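You operate a simulated robot arm through the tools that you are given. There is no shell and no other tool. Be economical: measure what you need, move in short steps, check, and stop when the job is done.

You run a simulated robot arm. Do the job below in one go: nothing can be reset, and whatever is moved stays where it is left.

TASK
Open the drawer of the small case, take the white bearing block from the top of the small drawer case and put it on top of the brown small carton of spares, then shut the drawer.

It is judged by the outcome, as a careful person would: the job done as asked, and still so three seconds after it is handed in. It fails if anything else is knocked over, pushed out of place, dropped, spilled or broken.

THE ROBOT
A 7-joint arm with a two-finger parallel gripper, fixed in place. Base frame: the origin is at the foot of the arm, x ahead of it, y to its left, z up; the work surface is at about z = 0. Readings come in mm, rad, newtons and seconds.
With the tool pointing down near the work surface it reaches from about 220 to 580 mm from the base axis. Its first joint turns from -1.152 to 1.152 rad. Payload 2.5 kg.
The TCP is the grasp point between the finger pads, 23 mm short of the fingertips. In the tool frame z runs along the fingers and y along their closing line. Largest opening 94 mm; finger width 38, thickness 10; the body of the gripper, 54 by 96 mm, starts 39 mm behind the TCP.
Orientation is that of the tool frame in the base frame, as a unit quaternion [w, x, y, z]. With the fingers straight down and closing along the base's y, the tool's x points along the base's -x, its y along +y and its z along -z.

THE INTERFACE
- The arm moves only by the tool send_rows. Its argument "plan" is a list that holds one entry, the list of rows, each a list of 7 numbers: the shift along the base's x, y, z in units of 200 mm (1.0 is 200 mm), then the turn, a rotation vector about the base's x, y, z in units of 180 degrees (1.0 is 180 degrees), then the closure in counts, from 0 (fully open) to 255 (shut). In form: [[[dx, dy, dz, rx, ry, rz, claw], ...]]. A call has 1 to 20 rows; each row is the pose to reach, as a shift and turn from the pose commanded when the call began. A call with a number of a shift or a turn outside -1 to 1 is refused whole. Rows are played at 5 a second. More than 50 mm and 0.15 rad between two rows, or a gripper value outside its range, and nothing of the call is played. A pose out of reach is approached as far as the arm can. The call stops where the force on the tool passes 40 N (or 10 N more than at its start, if that is more) or the arm is blocked; 0.2 s more then pass. Each finger travels about 108 mm/s and halts on what it meets, pressing with about 43 N; the grip force reading is that of the motor and also rises with nothing between the fingers. The clock runs only during rows and for 0.2 s after the last one: add rows that repeat a pose to give the fingers time. The reply holds the time, the measured pose of the TCP, the force on the tool along the base axes, the opening and the grip force, in the units named above and with some noise.
- Cameras (640 x 400 px; columns grow to the right, rows downward): "scene" is fixed at [146, -430.6, 550]; the picture's right is [0.60, -0.80, 0.00], its down [-0.50, -0.38, -0.78] and it looks along [0.62, 0.47, -0.63] (base axes); focal length 301 px, centre (320, 200). "wrist" rides on the gripper at [-39, 0, -44] in the tool frame; the picture's right is [0.00, -1.00, 0.00], its down [0.97, 0.00, -0.24] and it looks along [0.24, 0.00, 0.97] (tool axes); focal length 218 px, centre (320, 200).
- capture(camera): a new picture of that camera. The clock stands still meanwhile.
- point_at(camera, pixels): there is no depth. For up to 12 entries [column, row, z] of the newest picture of that camera ("zoom" is the newest enlarged one), the place [x, y] in the base frame at which the ray of that pixel passes the height z, good to about 2 mm, but the place of the scene camera against the robot may be out by one fixed shift of up to 25 mm in any direction. The clock stands still meanwhile.
- inspect(camera, box): a new picture of the part [left, top, right, bottom] of that camera's present view, enlarged. The clock stands still meanwhile.
- finish_job(): hands the job in; it is judged then, once.

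Keep the steps short. Do not move on a guess: measure, check each grasp and each placing, and mend mistakes. In all there are 60 turns and 30 pictures (those below and enlarged ones count). Leave the gripper open and the arm clear of the work at the hand-in unless told otherwise, and finish with a single line.

The tools are called after "Request:" as name(argument=value, ...) on one line, values as JSON. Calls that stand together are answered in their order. send_rows: Moves the arm, as the interface text tells. Its arguments: {"type":"object","properties":{"plan":{"type":"array","items":{"type":"array","items":{"type":"array","items":{"type":"number"}}}}},"required":["plan"]} The other tools are called the same way: capture (camera) takes a picture; point_at (camera, pixels) gives the place at which the rays of pixels pass given heights; inspect (camera, box) takes an enlarged picture of a part of a camera's view; finish_job () hands the job in.

At the start:

```text
time: 0.0
tcp_pos: [363.8, -78.9, 313.9]
orientation: [-0.001, 0.0, 1.0, 0.001]
ft_force: [-1.2, -0.7, -1.2]
gripper_width: 94.0
grasp_force: 0.0
```

scene: 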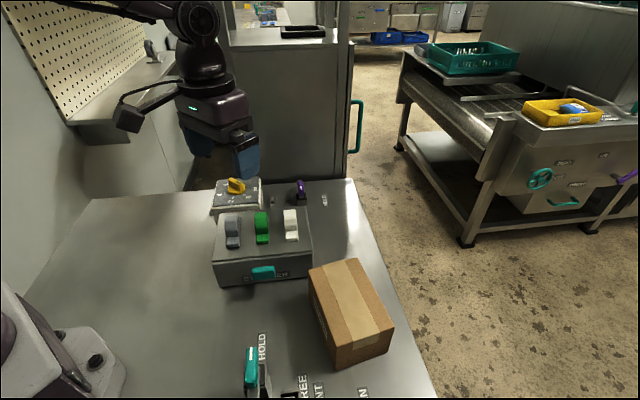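
wrist: 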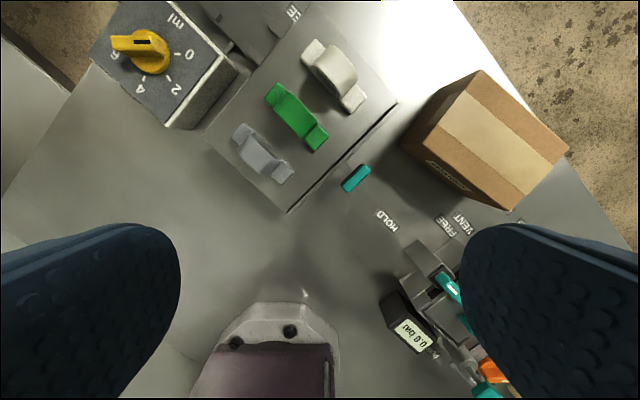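

I see the case with three blocks (grey, green, white), a teal drawer handle, and the carton to its right. I'll enlarge both views for measuring.

Request:
inspect(camera="scene", box=[190, 160, 420, 304])

Request:
inspect(camera="wrist", box=[200, 0, 584, 240])

```text
2.78 times, centred on (305, 232) of scene
```

zoom: 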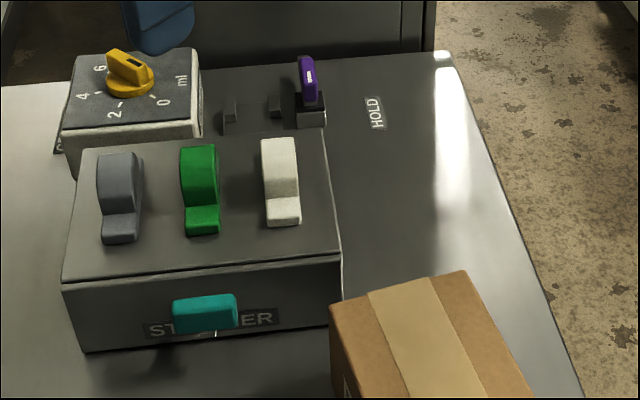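

```text
1.67 times, centred on (392, 120) of wrist
```

zoom: 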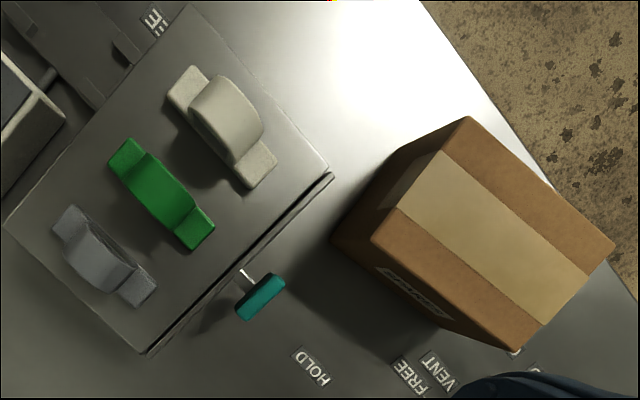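

Measuring from the wrist (accurate): case corners, handle, block, carton and HOLD label at candidate heights; and the same in the scene picture to find its shift and the heights.

Request:
point_at(camera="zoom", pixels=[[311, 366, 0], [410, 376, 0], [332, 175, 60], [148, 352, 60], [5, 222, 60], [260, 297, 40], [175, 100, 70], [262, 178, 70], [470, 117, 80], [615, 245, 80], [512, 350, 80], [372, 238, 80]])

Request:
point_at(camera="scene", pixels=[[262, 347, 0], [303, 386, 0], [312, 258, 60], [213, 262, 60], [263, 272, 40], [290, 210, 70], [291, 240, 70], [356, 258, 80], [394, 327, 80], [336, 348, 80], [308, 270, 80], [220, 287, 0]])

```text
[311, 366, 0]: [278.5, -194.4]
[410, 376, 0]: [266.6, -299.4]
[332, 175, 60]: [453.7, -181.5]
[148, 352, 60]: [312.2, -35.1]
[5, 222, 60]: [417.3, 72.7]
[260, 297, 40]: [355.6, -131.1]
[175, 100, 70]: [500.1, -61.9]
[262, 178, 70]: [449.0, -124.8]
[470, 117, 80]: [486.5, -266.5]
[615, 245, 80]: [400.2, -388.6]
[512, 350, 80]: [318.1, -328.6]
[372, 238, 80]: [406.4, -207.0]
```

```text
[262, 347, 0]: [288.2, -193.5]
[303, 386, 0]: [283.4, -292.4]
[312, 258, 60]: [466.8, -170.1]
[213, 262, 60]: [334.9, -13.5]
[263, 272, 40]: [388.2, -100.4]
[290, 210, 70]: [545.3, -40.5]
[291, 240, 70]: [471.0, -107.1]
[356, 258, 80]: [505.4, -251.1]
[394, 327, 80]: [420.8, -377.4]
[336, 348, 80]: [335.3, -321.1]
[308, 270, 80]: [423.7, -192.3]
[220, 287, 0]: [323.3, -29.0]
```

The front edge runs along about (-0.695, 0.72), so the drawer opens towards (-0.72, -0.695). I'll move the wrist to a second viewpoint (yaw +44°) to get stereo heights.

Request:
send_rows(plan=[[[0.0225, -0.0756, -0.009, 0, 0, 0.0306, 0], [0.045, -0.151, -0.018, 0, 0, 0.0611, 0], [0.0675, -0.227, -0.026, 0, 0, 0.0917, 0], [0.09, -0.3025, -0.035, 0, 0, 0.1222, 0], [0.1125, -0.378, -0.044, 0, 0, 0.1528, 0], [0.135, -0.454, -0.053, 0, 0, 0.1833, 0], [0.1575, -0.529, -0.061, 0, 0, 0.2139, 0], [0.18, -0.605, -0.07, 0, 0, 0.2444, 0], [0.18, -0.605, -0.07, 0, 0, 0.2444, 0]]])

Request:
capture(camera="wrist")

```text
time: 2.0
tcp_pos: [399.8, -198.8, 299.4]
orientation: [0.0, -0.376, 0.927, 0.0]
ft_force: [-0.2, 0.3, 0.2]
gripper_width: 94.0
grasp_force: 0.0
```

```text
25 pictures are left
```

wrist: 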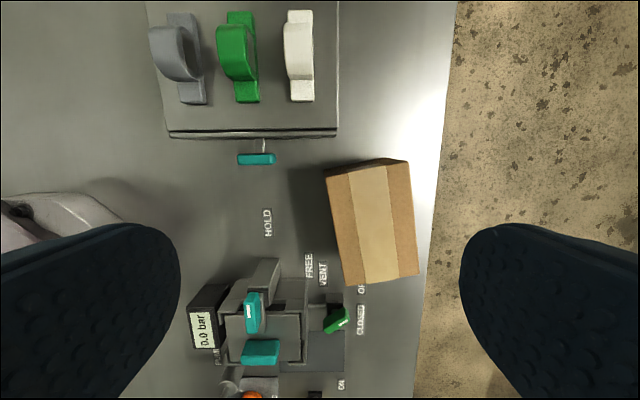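

The view is aligned with the case. Enlarging the middle to measure precisely.

Request:
inspect(camera="wrist", box=[140, 0, 460, 200])

```text
2.00 times, centred on (300, 100) of wrist
```

zoom: 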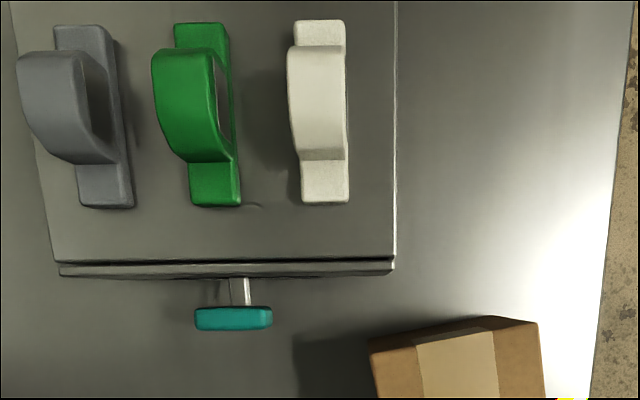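

Request:
point_at(camera="zoom", pixels=[[394, 262, 60], [394, 262, 80], [53, 262, 60], [195, 318, 40], [272, 318, 40], [233, 318, 40], [233, 318, 20], [325, 203, 70], [320, 20, 70], [370, 352, 80], [370, 352, 100], [538, 322, 80]])

Request:
point_at(camera="wrist", pixels=[[326, 176, 80], [418, 275, 80], [345, 285, 80], [409, 160, 80], [268, 222, 0], [309, 264, 0]])

```text
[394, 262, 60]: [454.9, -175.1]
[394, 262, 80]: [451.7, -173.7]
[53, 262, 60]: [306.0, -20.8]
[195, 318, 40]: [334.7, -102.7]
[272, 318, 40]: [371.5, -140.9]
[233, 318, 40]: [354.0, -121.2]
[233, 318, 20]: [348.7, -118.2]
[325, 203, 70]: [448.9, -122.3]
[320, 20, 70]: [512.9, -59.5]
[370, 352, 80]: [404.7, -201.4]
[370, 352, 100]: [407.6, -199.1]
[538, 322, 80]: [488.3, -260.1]
```

```text
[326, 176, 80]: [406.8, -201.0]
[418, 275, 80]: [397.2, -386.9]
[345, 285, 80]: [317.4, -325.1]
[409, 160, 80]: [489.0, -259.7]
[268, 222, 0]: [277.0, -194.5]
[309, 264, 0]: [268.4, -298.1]
```

Stereo: carton top about z 92, near corner D at (407,-200), case front right corner about (453,-175). The carton corner sits about 50 mm in front of the case and might be in the drawer's path, so I need to see the drawer front's width closely.

Request:
inspect(camera="scene", box=[200, 230, 328, 310])

Request:
inspect(camera="wrist", box=[150, 100, 374, 240])

```text
5.00 times, centred on (264, 270) of scene
```

zoom: 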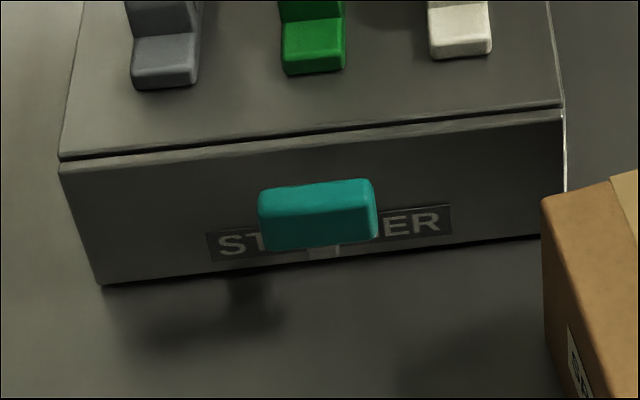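

```text
2.86 times, centred on (262, 170) of wrist
```

zoom: 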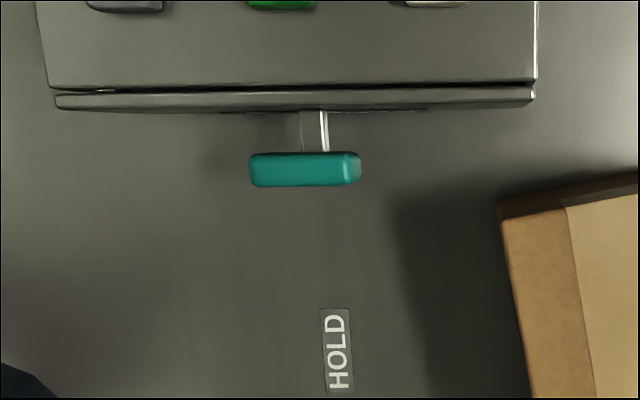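

The drawer front is full width, and the carton's corner is about 49 mm ahead of it with about 15 mm of overlap, so I can pull only about 40 mm. The handle bar is about 50 mm wide, centred near (360,-126), z≈60-65, with the case at 45° yaw. I'll move above it and look.

Request:
send_rows(plan=[[[-0.04, 0.0743, -0.15, 0, 0, 0.001, 0], [-0.079, 0.1486, -0.3, 0, 0, 0.002, 0], [-0.118, 0.223, -0.45, 0, 0, 0.003, 0], [-0.158, 0.297, -0.6, 0, 0, 0.004, 0], [-0.197, 0.3715, -0.75, 0, 0, 0.0047, 0], [-0.197, 0.3715, -0.75, 0, 0, 0.0047, 0]]])

Request:
capture(camera="wrist")

Request:
capture(camera="scene")

```text
time: 3.4
tcp_pos: [359.7, -127.9, 148.0]
orientation: [0.0, -0.38, 0.925, 0.0]
ft_force: [0.7, 0.1, -0.2]
gripper_width: 93.9
grasp_force: 0.2
```

```text
21 pictures are left
```

wrist: 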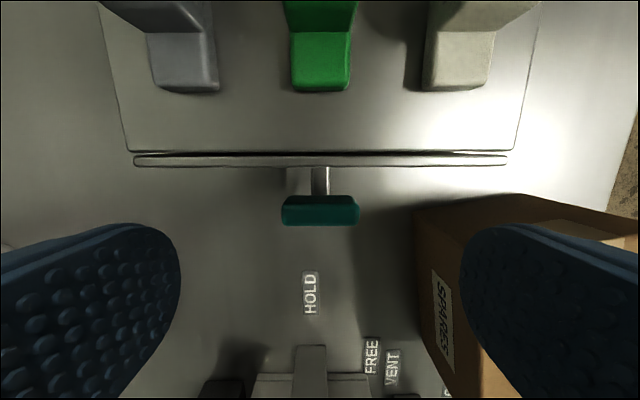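

```text
20 pictures are left
```

scene: 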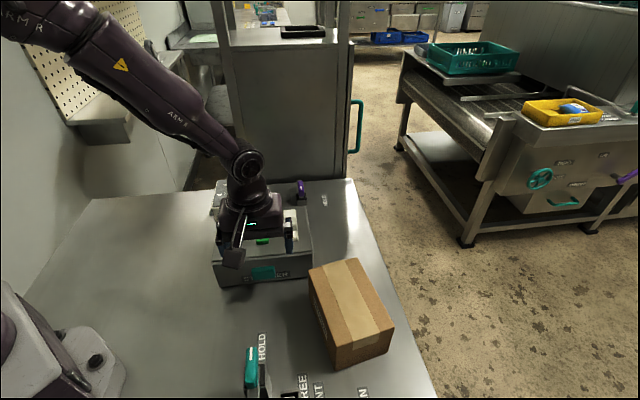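

The handle is centred between the fingers at z top ≈59, and the TCP lies right above the bar (bar 21 mm off the panel). Lowering 96 mm with open fingers straddling the bar ends, checking force.

Request:
send_rows(plan=[[[0, 0, -0.15, 0, 0, 0, 0], [0, 0, -0.3, 0, 0, 0, 0], [0, 0, -0.4, 0, 0, 0, 0], [0, 0, -0.48, 0, 0, 0, 0], [0, 0, -0.48, 0, 0, 0, 0]]])

Request:
capture(camera="wrist")

```text
time: 4.6
tcp_pos: [361.6, -125.2, 52.0]
orientation: [0.0, -0.382, 0.924, 0.0]
ft_force: [0.0, 0.2, 0.5]
gripper_width: 94.0
grasp_force: 0.1
```

```text
19 pictures are left
```

wrist: 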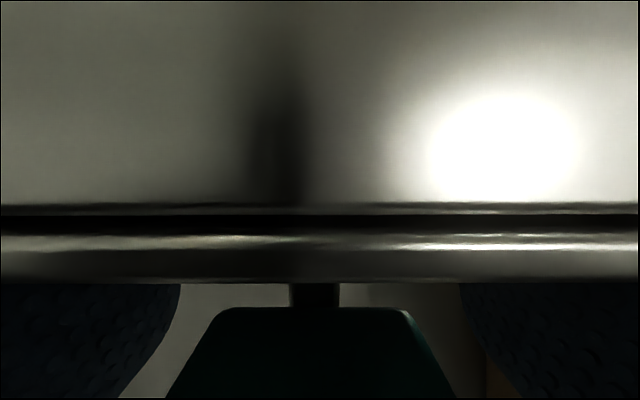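

No contact; the bar sits between the fingers. Closing on it.

Request:
send_rows(plan=[[[0, 0, 0, 0, 0, 0, 100], [0, 0, 0, 0, 0, 0, 170], [0, 0, 0, 0, 0, 0, 200], [0, 0, 0, 0, 0, 0, 200]]])

```text
time: 5.6
tcp_pos: [362.6, -126.0, 52.8]
orientation: [-0.002, -0.382, 0.924, 0.002]
ft_force: [-12.5, 10.3, 5.1]
gripper_width: 43.8
grasp_force: 45.2
```

Gripped at 43.8 mm with 45 N. Pulling outward in small steps (first 16 mm), easing 1 mm sideways.

Request:
send_rows(plan=[[[-0.0175, -0.0105, 0, 0, 0, 0, 200], [-0.0315, -0.0245, 0, 0, 0, 0, 200], [-0.046, -0.039, 0, 0, 0, 0, 200], [-0.06, -0.053, 0, 0, 0, 0, 200], [-0.06, -0.053, 0, 0, 0, 0, 200]]])

Request:
capture(camera="wrist")

```text
time: 6.6
tcp_pos: [349.8, -138.0, 52.9]
orientation: [0.003, -0.381, 0.925, -0.002]
ft_force: [1.4, -3.2, -1.4]
gripper_width: 44.0
grasp_force: 45.1
stopped in row 4: the force on the tool passed its limit (the readings are from after the stop); the commanded pose is now the measured one
```

```text
18 pictures are left
```

wrist: 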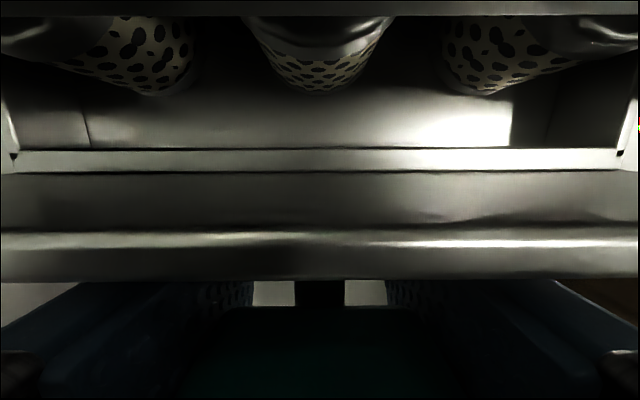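

The drawer has opened about 17 mm; the force limit was tripped momentarily and now reads low. Continuing in slower steps.

Request:
send_rows(plan=[[[-0.007, -0.007, 0, 0, 0, 0, 200], [-0.014, -0.014, 0, 0, 0, 0, 200], [-0.021, -0.021, 0, 0, 0, 0, 200], [-0.028, -0.028, 0, 0, 0, 0, 200], [-0.035, -0.035, 0, 0, 0, 0, 200], [-0.035, -0.035, 0, 0, 0, 0, 200]]])

```text
time: 8.0
tcp_pos: [343.0, -145.4, 53.2]
orientation: [0.0, -0.38, 0.925, -0.002]
ft_force: [1.5, 1.0, -6.7]
gripper_width: 43.9
grasp_force: 45.3
```

Opened 27.6 mm. I'll look at the scene to check the gap to the carton.

Request:
inspect(camera="scene", box=[210, 200, 370, 300])

```text
4.00 times, centred on (290, 250) of scene
```

zoom: 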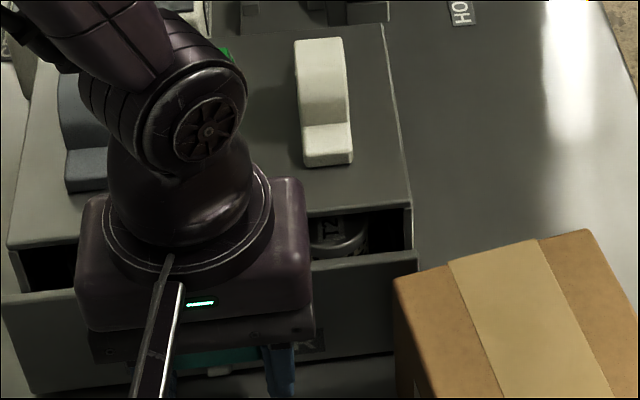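

Expected gap to the carton's corner is still about 21 mm. Pulling another 12 mm slowly.

Request:
send_rows(plan=[[[-0.007, -0.007, 0, 0, 0, 0, 200], [-0.014, -0.014, 0, 0, 0, 0, 200], [-0.021, -0.021, 0, 0, 0, 0, 200], [-0.028, -0.028, 0, 0, 0, 0, 200], [-0.035, -0.035, 0, 0, 0, 0, 200], [-0.042, -0.042, 0, 0, 0, 0, 200], [-0.042, -0.042, 0, 0, 0, 0, 200]]])

Request:
inspect(camera="scene", box=[210, 200, 370, 300])

```text
time: 9.6
tcp_pos: [334.3, -151.7, 53.1]
orientation: [0.002, -0.38, 0.925, -0.002]
ft_force: [-9.7, 10.0, 24.1]
gripper_width: 44.0
grasp_force: 45.1
```

```text
4.00 times, centred on (290, 250) of scene
```

zoom: 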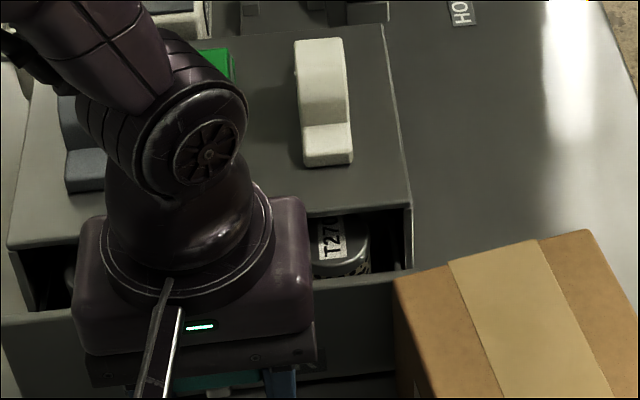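

Opened about 38 mm, carton untouched. Releasing the handle and rising straight up to view the gap.

Request:
send_rows(plan=[[[0, 0, 0, 0, 0, 0, 100], [0, 0, 0, 0, 0, 0, 0], [0, 0, 0, 0, 0, 0, 0], [0, 0, 0.1, 0, 0, 0, 0], [0, 0, 0.3, 0, 0, 0, 0], [0, 0, 0.5, 0, 0, 0, 0], [0, 0, 0.7, 0, 0, 0, 0], [0, 0, 0.9, 0, 0, 0, 0], [0, 0, 0.9, 0, 0, 0, 0]]])

Request:
capture(camera="wrist")

```text
time: 11.6
tcp_pos: [333.1, -151.3, 233.1]
orientation: [0.001, -0.381, 0.925, -0.001]
ft_force: [0.8, -0.6, 0.8]
gripper_width: 93.9
grasp_force: 0.1
```

```text
15 pictures are left
```

wrist: 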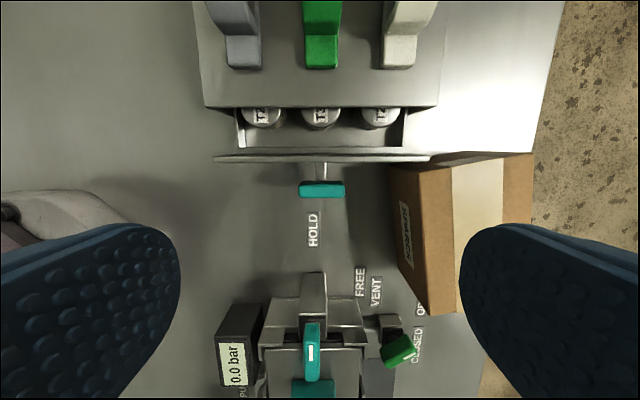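

Request:
inspect(camera="wrist", box=[360, 120, 456, 180])

```text
6.67 times, centred on (408, 150) of wrist
```

zoom: 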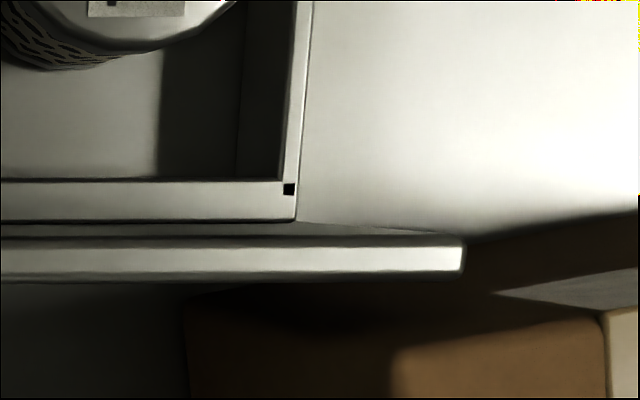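

Gap left is about 9–10 mm. I'll regrip and pull about 5 mm more, keeping ~4–5 mm clear of the carton.

Request:
send_rows(plan=[[[0, 0, -0.2, 0, 0, 0, 0], [0, 0, -0.4, 0, 0, 0, 0], [0, 0, -0.6, 0, 0, 0, 0], [0, 0, -0.8, 0, 0, 0, 0], [0, 0, -0.9, 0, 0, 0, 0], [0, 0, -0.9, 0, 0, 0, 0], [0, 0, -0.9, 0, 0, 0, 100], [0, 0, -0.9, 0, 0, 0, 170], [0, 0, -0.9, 0, 0, 0, 200], [0, 0, -0.9, 0, 0, 0, 200]]])

```text
time: 13.8
tcp_pos: [334.6, -154.2, 51.9]
orientation: [0.002, -0.38, 0.925, -0.004]
ft_force: [14.1, -13.0, -20.4]
gripper_width: 44.1
grasp_force: 45.0
```

Request:
send_rows(plan=[[[-0.002, -0.002, 0, 0, 0, 0, 200], [-0.005, -0.005, 0, 0, 0, 0, 200], [-0.008, -0.008, 0, 0, 0, 0, 200], [-0.011, -0.011, 0, 0, 0, 0, 200], [-0.014, -0.014, 0, 0, 0, 0, 200], [-0.014, -0.014, 0, 0, 0, 0, 200]]])

```text
time: 14.5
tcp_pos: [332.3, -154.7, 50.7]
orientation: [0.001, -0.38, 0.925, -0.003]
ft_force: [3.1, -2.4, -3.6]
gripper_width: 43.9
grasp_force: 45.2
stopped in row 3: the force on the tool passed its limit (the readings are from after the stop); the commanded pose is now the measured one
```

Opened about 42 mm in total; that's near the safe limit. Releasing and rising.

Request:
send_rows(plan=[[[0, 0, 0, 0, 0, 0, 100], [0, 0, 0, 0, 0, 0, 0], [0, 0, 0, 0, 0, 0, 0], [0, 0, 0.1, 0, 0, 0, 0], [0, 0, 0.3, 0, 0, 0, 0], [0, 0, 0.5, 0, 0, 0, 0], [0, 0, 0.7, 0, 0, 0, 0], [0, 0, 0.9, 0, 0, 0, 0], [0, 0, 0.9, 0, 0, 0, 0]]])

Request:
inspect(camera="wrist", box=[180, 0, 500, 200])

```text
time: 16.5
tcp_pos: [331.9, -152.2, 234.1]
orientation: [0.001, -0.381, 0.925, -0.003]
ft_force: [0.4, 0.9, 0.2]
gripper_width: 94.4
grasp_force: 0.0
```

```text
2.00 times, centred on (340, 100) of wrist
```

zoom: 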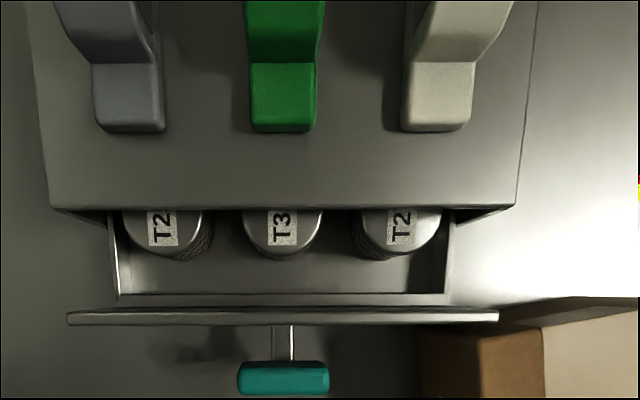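

The drawer is open with the carton untouched. Now moving to view the white block from above (camera over it), presetting the fingers to ~55 mm.

Request:
send_rows(plan=[[[0.02, 0.01, 0.13, 0, 0, 0, 106], [0.2, 0.05, 0.13, 0, 0, 0, 106], [0.4, 0.1, 0.13, 0, 0, 0, 106], [0.59, 0.146, 0.13, 0, 0, 0.002, 106], [0.59, 0.146, 0.13, 0, 0, 0.002, 106], [0.59, 0.146, 0.13, 0, 0, 0.002, 106]]])

Request:
capture(camera="wrist")

```text
time: 17.9
tcp_pos: [451.6, -121.7, 259.2]
orientation: [0.002, -0.384, 0.923, -0.002]
ft_force: [0.1, -0.1, 0.4]
gripper_width: 54.9
grasp_force: 0.1
```

```text
12 pictures are left
```

wrist: 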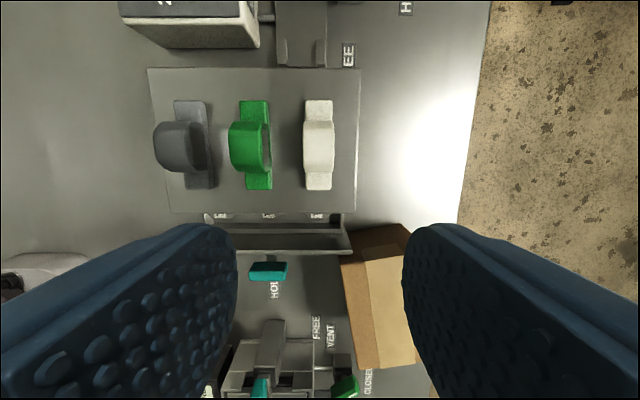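

The white block is centred right beneath the camera, at about (478.5,-93.5), 27 mm wide, arch top ≈122. Moving over it, then lowering to TCP z≈110 with fingers straddling it.

Request:
send_rows(plan=[[[0.135, 0.141, 0, 0, 0, 0, 106], [0.135, 0.141, -0.2, 0, 0, 0, 106], [0.135, 0.141, -0.4, 0, 0, 0, 106], [0.135, 0.141, -0.5, 0, 0, 0, 106], [0.135, 0.141, -0.5, 0, 0, 0, 106]]])

Request:
capture(camera="wrist")

```text
time: 19.1
tcp_pos: [477.0, -97.8, 160.5]
orientation: [0.0, -0.383, 0.924, -0.002]
ft_force: [0.1, 0.8, -0.2]
gripper_width: 54.9
grasp_force: 0.0
```

```text
11 pictures are left
```

wrist: 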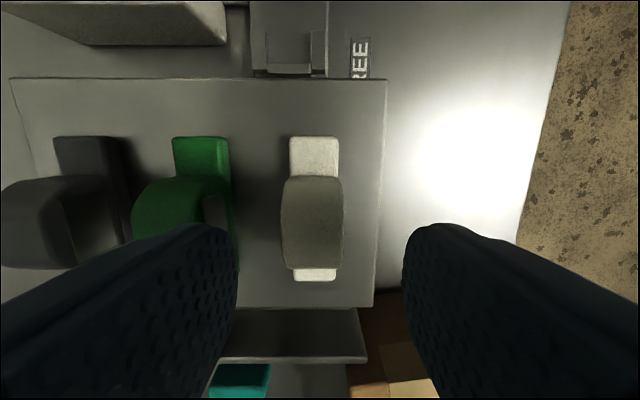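

Block is ~3.5 mm towards the left of the finger midpoint; correcting (-1.7,+3.2) and lowering to z≈110.

Request:
send_rows(plan=[[[-0.0085, 0.016, 0, 0, 0, 0, 106], [-0.0085, 0.016, -0.1, 0, 0, 0, 106], [-0.0085, 0.016, -0.2, 0, 0, 0, 106], [-0.0085, 0.016, -0.252, 0, 0, 0, 106], [-0.0085, 0.016, -0.252, 0, 0, 0, 106]]])

Request:
capture(camera="wrist")

```text
time: 20.3
tcp_pos: [475.4, -93.8, 106.4]
orientation: [0.001, -0.384, 0.923, -0.003]
ft_force: [0.5, 0.3, -1.0]
gripper_width: 54.7
grasp_force: 0.0
```

```text
10 pictures are left
```

wrist: 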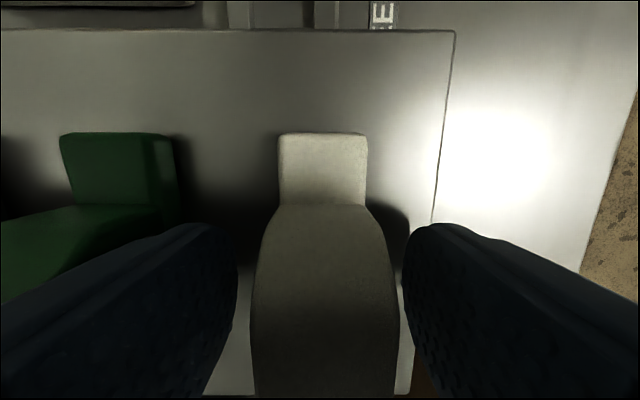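

Well centred, no contact. Closing on the block.

Request:
send_rows(plan=[[[0, 0, 0, 0, 0, 0, 150], [0, 0, 0, 0, 0, 0, 200], [0, 0, 0, 0, 0, 0, 240], [0, 0, 0, 0, 0, 0, 240], [0, 0, 0, 0, 0, 0, 240]]])

```text
time: 21.5
tcp_pos: [476.5, -94.8, 107.7]
orientation: [0.0, -0.384, 0.923, -0.002]
ft_force: [0.2, -1.1, 0.6]
gripper_width: 25.4
grasp_force: 43.2
```

Gripped at 25.4 mm, 43 N. Lifting straight up 90 mm.

Request:
send_rows(plan=[[[0, 0, 0.03, 0, 0, 0, 240], [0, 0, 0.1, 0, 0, 0, 240], [0, 0, 0.22, 0, 0, 0, 240], [0, 0, 0.34, 0, 0, 0, 240], [0, 0, 0.45, 0, 0, 0, 240], [0, 0, 0.45, 0, 0, 0, 240]]])

Request:
capture(camera="scene")

```text
time: 22.9
tcp_pos: [475.1, -96.2, 194.9]
orientation: [0.001, -0.383, 0.924, -0.002]
ft_force: [-1.1, -0.5, -1.1]
gripper_width: 25.7
grasp_force: 43.2
```

```text
9 pictures are left
```

scene: 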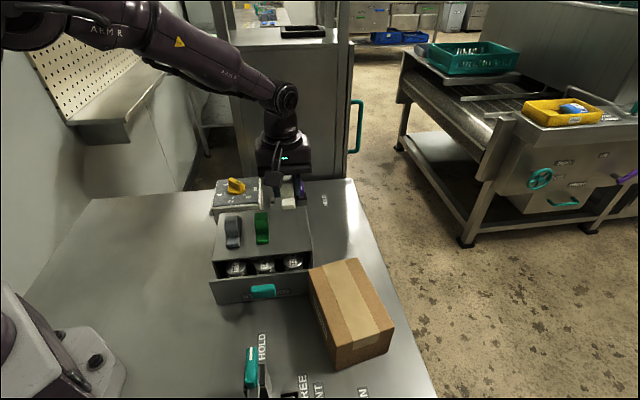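

Lifted cleanly. Carrying it at this height to above the carton's centre (403,-288), turning +9.5° to align with the carton.

Request:
send_rows(plan=[[[-0.04, -0.1, 0.02, 0, 0, 0.005, 240], [-0.1, -0.27, 0.04, 0, 0, 0.014, 240], [-0.165, -0.44, 0.04, 0, 0, 0.023, 240], [-0.23, -0.61, 0.04, 0, 0, 0.032, 240], [-0.295, -0.78, 0.04, 0, 0, 0.042, 240], [-0.35, -0.93, 0.04, 0, 0, 0.05, 240], [-0.36, -0.96, 0.04, 0, 0, 0.053, 240], [-0.36, -0.96, 0.04, 0, 0, 0.053, 240]]])

Request:
capture(camera="wrist")

```text
time: 24.7
tcp_pos: [402.7, -284.7, 206.9]
orientation: [0.001, -0.458, 0.889, -0.003]
ft_force: [-0.6, -0.3, -1.3]
gripper_width: 25.6
grasp_force: 42.4
```

```text
8 pictures are left
```

wrist: 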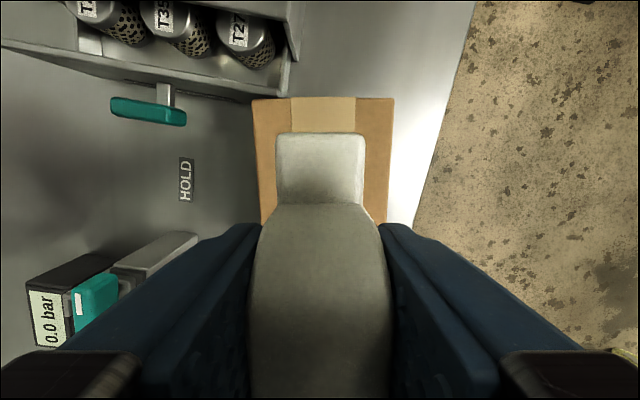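

Carton is centred under the block, aligned. Lowering to just above the top (TCP z≈125).

Request:
send_rows(plan=[[[0, 0, -0.12, 0, 0, 0, 240], [0, 0, -0.24, 0, 0, 0, 240], [0, 0, -0.33, 0, 0, 0, 240], [0, 0, -0.39, 0, 0, 0, 240], [0, 0, -0.41, 0, 0, 0, 240], [0, 0, -0.41, 0, 0, 0, 240]]])

Request:
inspect(camera="scene", box=[270, 220, 430, 320])

```text
time: 26.1
tcp_pos: [405.4, -287.0, 124.6]
orientation: [0.001, -0.459, 0.889, -0.003]
ft_force: [0.1, -0.8, -0.6]
gripper_width: 25.7
grasp_force: 42.8
```

```text
4.00 times, centred on (350, 270) of scene
```

zoom: 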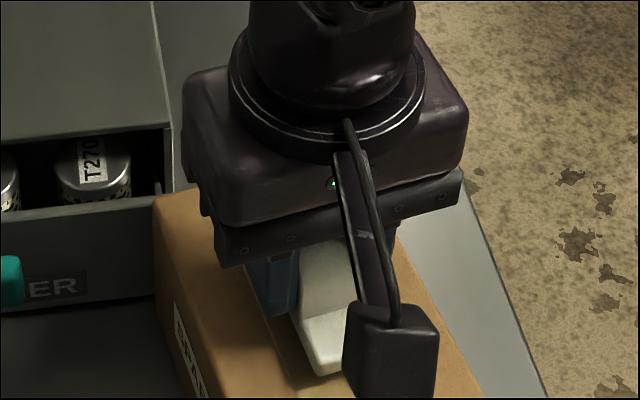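

Very close to the top, no contact force yet. Creeping down 1 mm per row.

Request:
send_rows(plan=[[[0, 0, -0.005, 0, 0, 0, 240], [0, 0, -0.01, 0, 0, 0, 240], [0, 0, -0.015, 0, 0, 0, 240], [0, 0, -0.02, 0, 0, 0, 240]]])

```text
time: 27.1
tcp_pos: [404.4, -285.4, 119.2]
orientation: [0.001, -0.458, 0.889, -0.002]
ft_force: [0.0, 0.4, -1.0]
gripper_width: 25.7
grasp_force: 43.2
```

Request:
send_rows(plan=[[[0, 0, -0.005, 0, 0, 0, 240], [0, 0, -0.01, 0, 0, 0, 240], [0, 0, -0.015, 0, 0, 0, 240]]])

```text
time: 27.9
tcp_pos: [404.9, -286.4, 118.9]
orientation: [0.002, -0.459, 0.889, -0.002]
ft_force: [-7.9, 9.8, 31.1]
gripper_width: 25.8
grasp_force: 43.2
```

Contact (31 N upward). Easing up 1.5 mm, then opening gently to ~55 mm.

Request:
send_rows(plan=[[[0, 0, 0.007, 0, 0, 0, 240], [0, 0, 0.007, 0, 0, 0, 200], [0, 0, 0.007, 0, 0, 0, 160], [0, 0, 0.007, 0, 0, 0, 106], [0, 0, 0.007, 0, 0, 0, 106]]])

```text
time: 29.1
tcp_pos: [404.4, -287.7, 117.4]
orientation: [0.001, -0.458, 0.889, -0.002]
ft_force: [0.9, 0.1, 0.3]
gripper_width: 55.0
grasp_force: 0.0
```

Released with no residual force. Rising straight up 120 mm and checking.

Request:
send_rows(plan=[[[0, 0, 0.05, 0, 0, 0, 106], [0, 0, 0.15, 0, 0, 0, 106], [0, 0, 0.3, 0, 0, 0, 106], [0, 0, 0.45, 0, 0, 0, 106], [0, 0, 0.6, 0, 0, 0, 106], [0, 0, 0.6, 0, 0, 0, 0]]])

Request:
capture(camera="wrist")

```text
time: 30.5
tcp_pos: [404.5, -287.3, 238.0]
orientation: [0.002, -0.458, 0.889, -0.001]
ft_force: [0.9, 0.8, 0.6]
gripper_width: 93.8
grasp_force: 0.0
```

```text
6 pictures are left
```

wrist: 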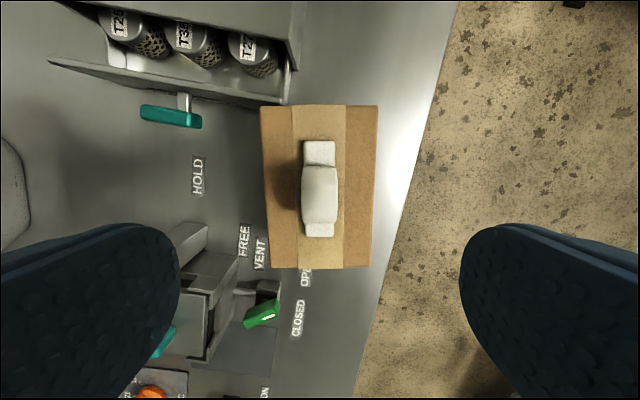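

The block stands squarely in the middle of the carton. Now going back above the handle (332,-153), turning back to 45°.

Request:
send_rows(plan=[[[-0.06, 0.11, 0, 0, 0, -0.009, 0], [-0.12, 0.22, 0, 0, 0, -0.018, 0], [-0.18, 0.335, 0, 0, 0, -0.027, 0], [-0.24, 0.445, 0, 0, 0, -0.036, 0], [-0.3, 0.56, 0, 0, 0, -0.045, 0], [-0.363, 0.67, -0.02, 0, 0, -0.053, 0], [-0.363, 0.67, -0.02, 0, 0, -0.053, 0]]])

Request:
capture(camera="wrist")

```text
time: 32.1
tcp_pos: [330.2, -151.2, 235.1]
orientation: [0.001, -0.382, 0.924, -0.002]
ft_force: [-0.7, 0.1, 0.3]
gripper_width: 94.1
grasp_force: 0.0
```

```text
5 pictures are left
```

wrist: 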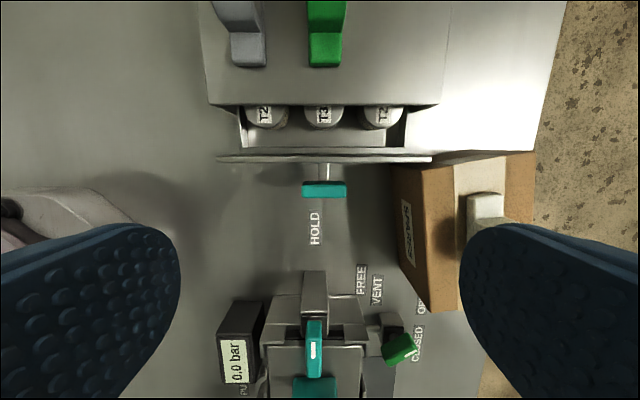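

The handle is ~4 mm to the right of the finger midpoint; correcting and lowering to z≈52.

Request:
send_rows(plan=[[[0.012, -0.014, -0.1, 0, 0, 0, 0], [0.012, -0.014, -0.3, 0, 0, 0, 0], [0.012, -0.014, -0.5, 0, 0, 0, 0], [0.012, -0.014, -0.7, 0, 0, 0, 0], [0.012, -0.014, -0.85, 0, 0, 0, 0], [0.012, -0.014, -0.915, 0, 0, 0, 0], [0.012, -0.014, -0.915, 0, 0, 0, 0], [0.012, -0.014, -0.915, 0, 0, 0, 100], [0.012, -0.014, -0.915, 0, 0, 0, 170], [0.012, -0.014, -0.915, 0, 0, 0, 200], [0.012, -0.014, -0.915, 0, 0, 0, 200]]])

```text
time: 34.5
tcp_pos: [331.7, -157.7, 50.6]
orientation: [0.003, -0.382, 0.924, -0.003]
ft_force: [11.9, -11.1, -17.3]
gripper_width: 43.8
grasp_force: 45.1
```

Gripped. Pushing the drawer in, first 20 mm.

Request:
send_rows(plan=[[[0.012, 0.004, -0.003, 0, 0, 0, 200], [0.022, 0.014, -0.004, 0, 0, 0, 200], [0.034, 0.026, -0.004, 0, 0, 0, 200], [0.046, 0.038, -0.004, 0, 0, 0, 200], [0.058, 0.05, -0.004, 0, 0, 0, 200], [0.07, 0.062, -0.004, 0, 0, 0, 200], [0.074, 0.066, -0.004, 0, 0, 0, 200]]])

```text
time: 36.1
tcp_pos: [347.1, -139.9, 48.9]
orientation: [0.0, -0.385, 0.923, 0.0]
ft_force: [-20.4, 17.9, 18.4]
gripper_width: 43.8
grasp_force: 45.0
```

Moved in ~23 mm. Continuing, easing the side load.

Request:
send_rows(plan=[[[0.001, 0.012, 0.004, 0, 0, 0, 200], [0.013, 0.024, 0.004, 0, 0, 0, 200], [0.025, 0.036, 0.004, 0, 0, 0, 200], [0.037, 0.048, 0.004, 0, 0, 0, 200], [0.049, 0.06, 0.004, 0, 0, 0, 200], [0.06, 0.071, 0.004, 0, 0, 0, 200], [0.07, 0.081, 0.004, 0, 0, 0, 200]]])

Request:
inspect(camera="scene", box=[190, 200, 350, 300])

```text
time: 37.7
tcp_pos: [361.0, -128.3, 50.6]
orientation: [-0.001, -0.383, 0.924, -0.001]
ft_force: [-8.8, -6.1, -28.3]
gripper_width: 44.1
grasp_force: 44.9
```

```text
4.00 times, centred on (270, 250) of scene
```

zoom: 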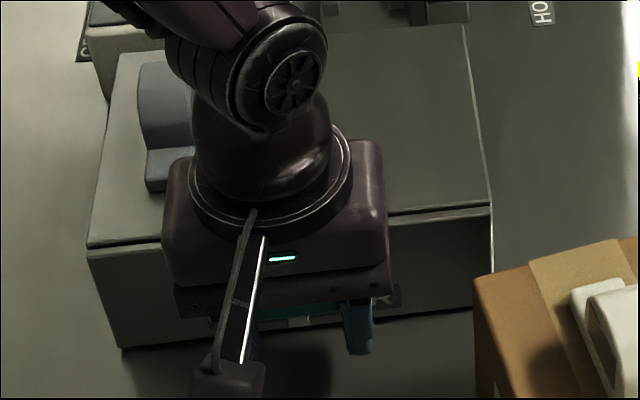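

Nearly or fully shut. Pressing in a further few mm until it resists.

Request:
send_rows(plan=[[[0.005, 0.005, -0.003, 0, 0, 0, 200], [0.01, 0.01, -0.003, 0, 0, 0, 200], [0.015, 0.015, -0.003, 0, 0, 0, 200], [0.02, 0.02, -0.003, 0, 0, 0, 200]]])

```text
time: 38.7
tcp_pos: [363.2, -123.9, 49.2]
orientation: [-0.004, -0.382, 0.924, -0.001]
ft_force: [-34.2, -13.0, 10.8]
gripper_width: 43.8
grasp_force: 45.6
```

Firm resistance (~33 N): shut. Easing off, opening and rising.

Request:
send_rows(plan=[[[-0.01, -0.01, 0, 0, 0, 0, 160], [-0.01, -0.01, 0, 0, 0, 0, 60], [-0.01, -0.01, 0, 0, 0, 0, 0], [-0.01, -0.01, 0, 0, 0, 0, 0], [-0.01, -0.01, 0.1, 0, 0, 0, 0], [-0.01, -0.01, 0.3, 0, 0, 0, 0], [-0.01, -0.01, 0.5, 0, 0, 0, 0], [-0.01, -0.01, 0.7, 0, 0, 0, 0], [-0.05, -0.05, 0.9, 0, 0, 0, 0], [-0.1, -0.1, 1.0, 0, 0, 0, 0], [-0.1, -0.1, 1.0, 0, 0, 0, 0]]])

Request:
capture(camera="wrist")

Request:
capture(camera="scene")

```text
time: 41.1
tcp_pos: [344.5, -142.2, 248.6]
orientation: [0.002, -0.383, 0.924, -0.003]
ft_force: [-0.6, -0.4, 0.3]
gripper_width: 94.0
grasp_force: 0.0
```

```text
3 pictures are left
```

wrist: 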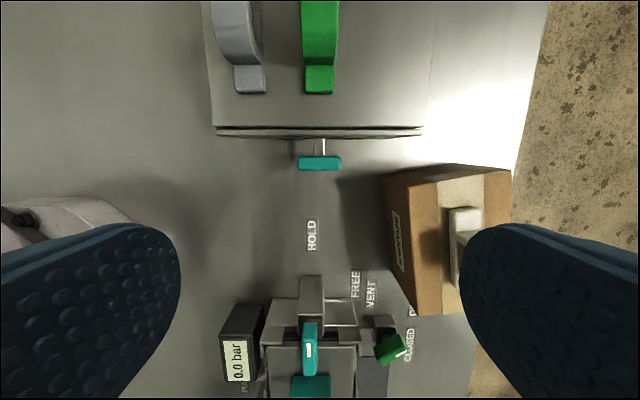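

```text
2 pictures are left
```

scene: 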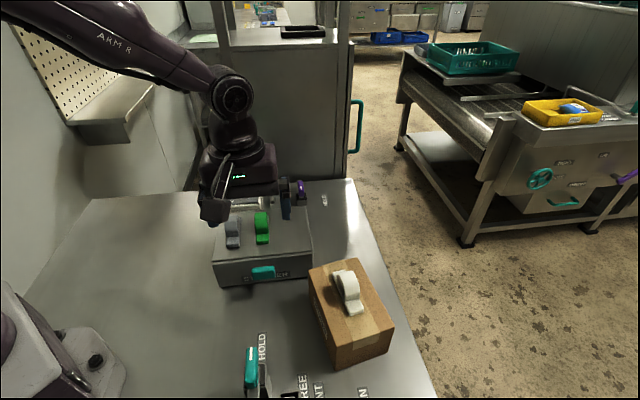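

The drawer is shut with the case, the carton and the other blocks where they were. The white block stands on the carton, the gripper is open and the arm is clear. Handing in.

Request:
finish_job()

```text
The job is handed in.
```

The white bearing block is on the carton and the drawer is shut again; I opened it only about 42 mm because the carton stood in its path, and nothing else was moved.
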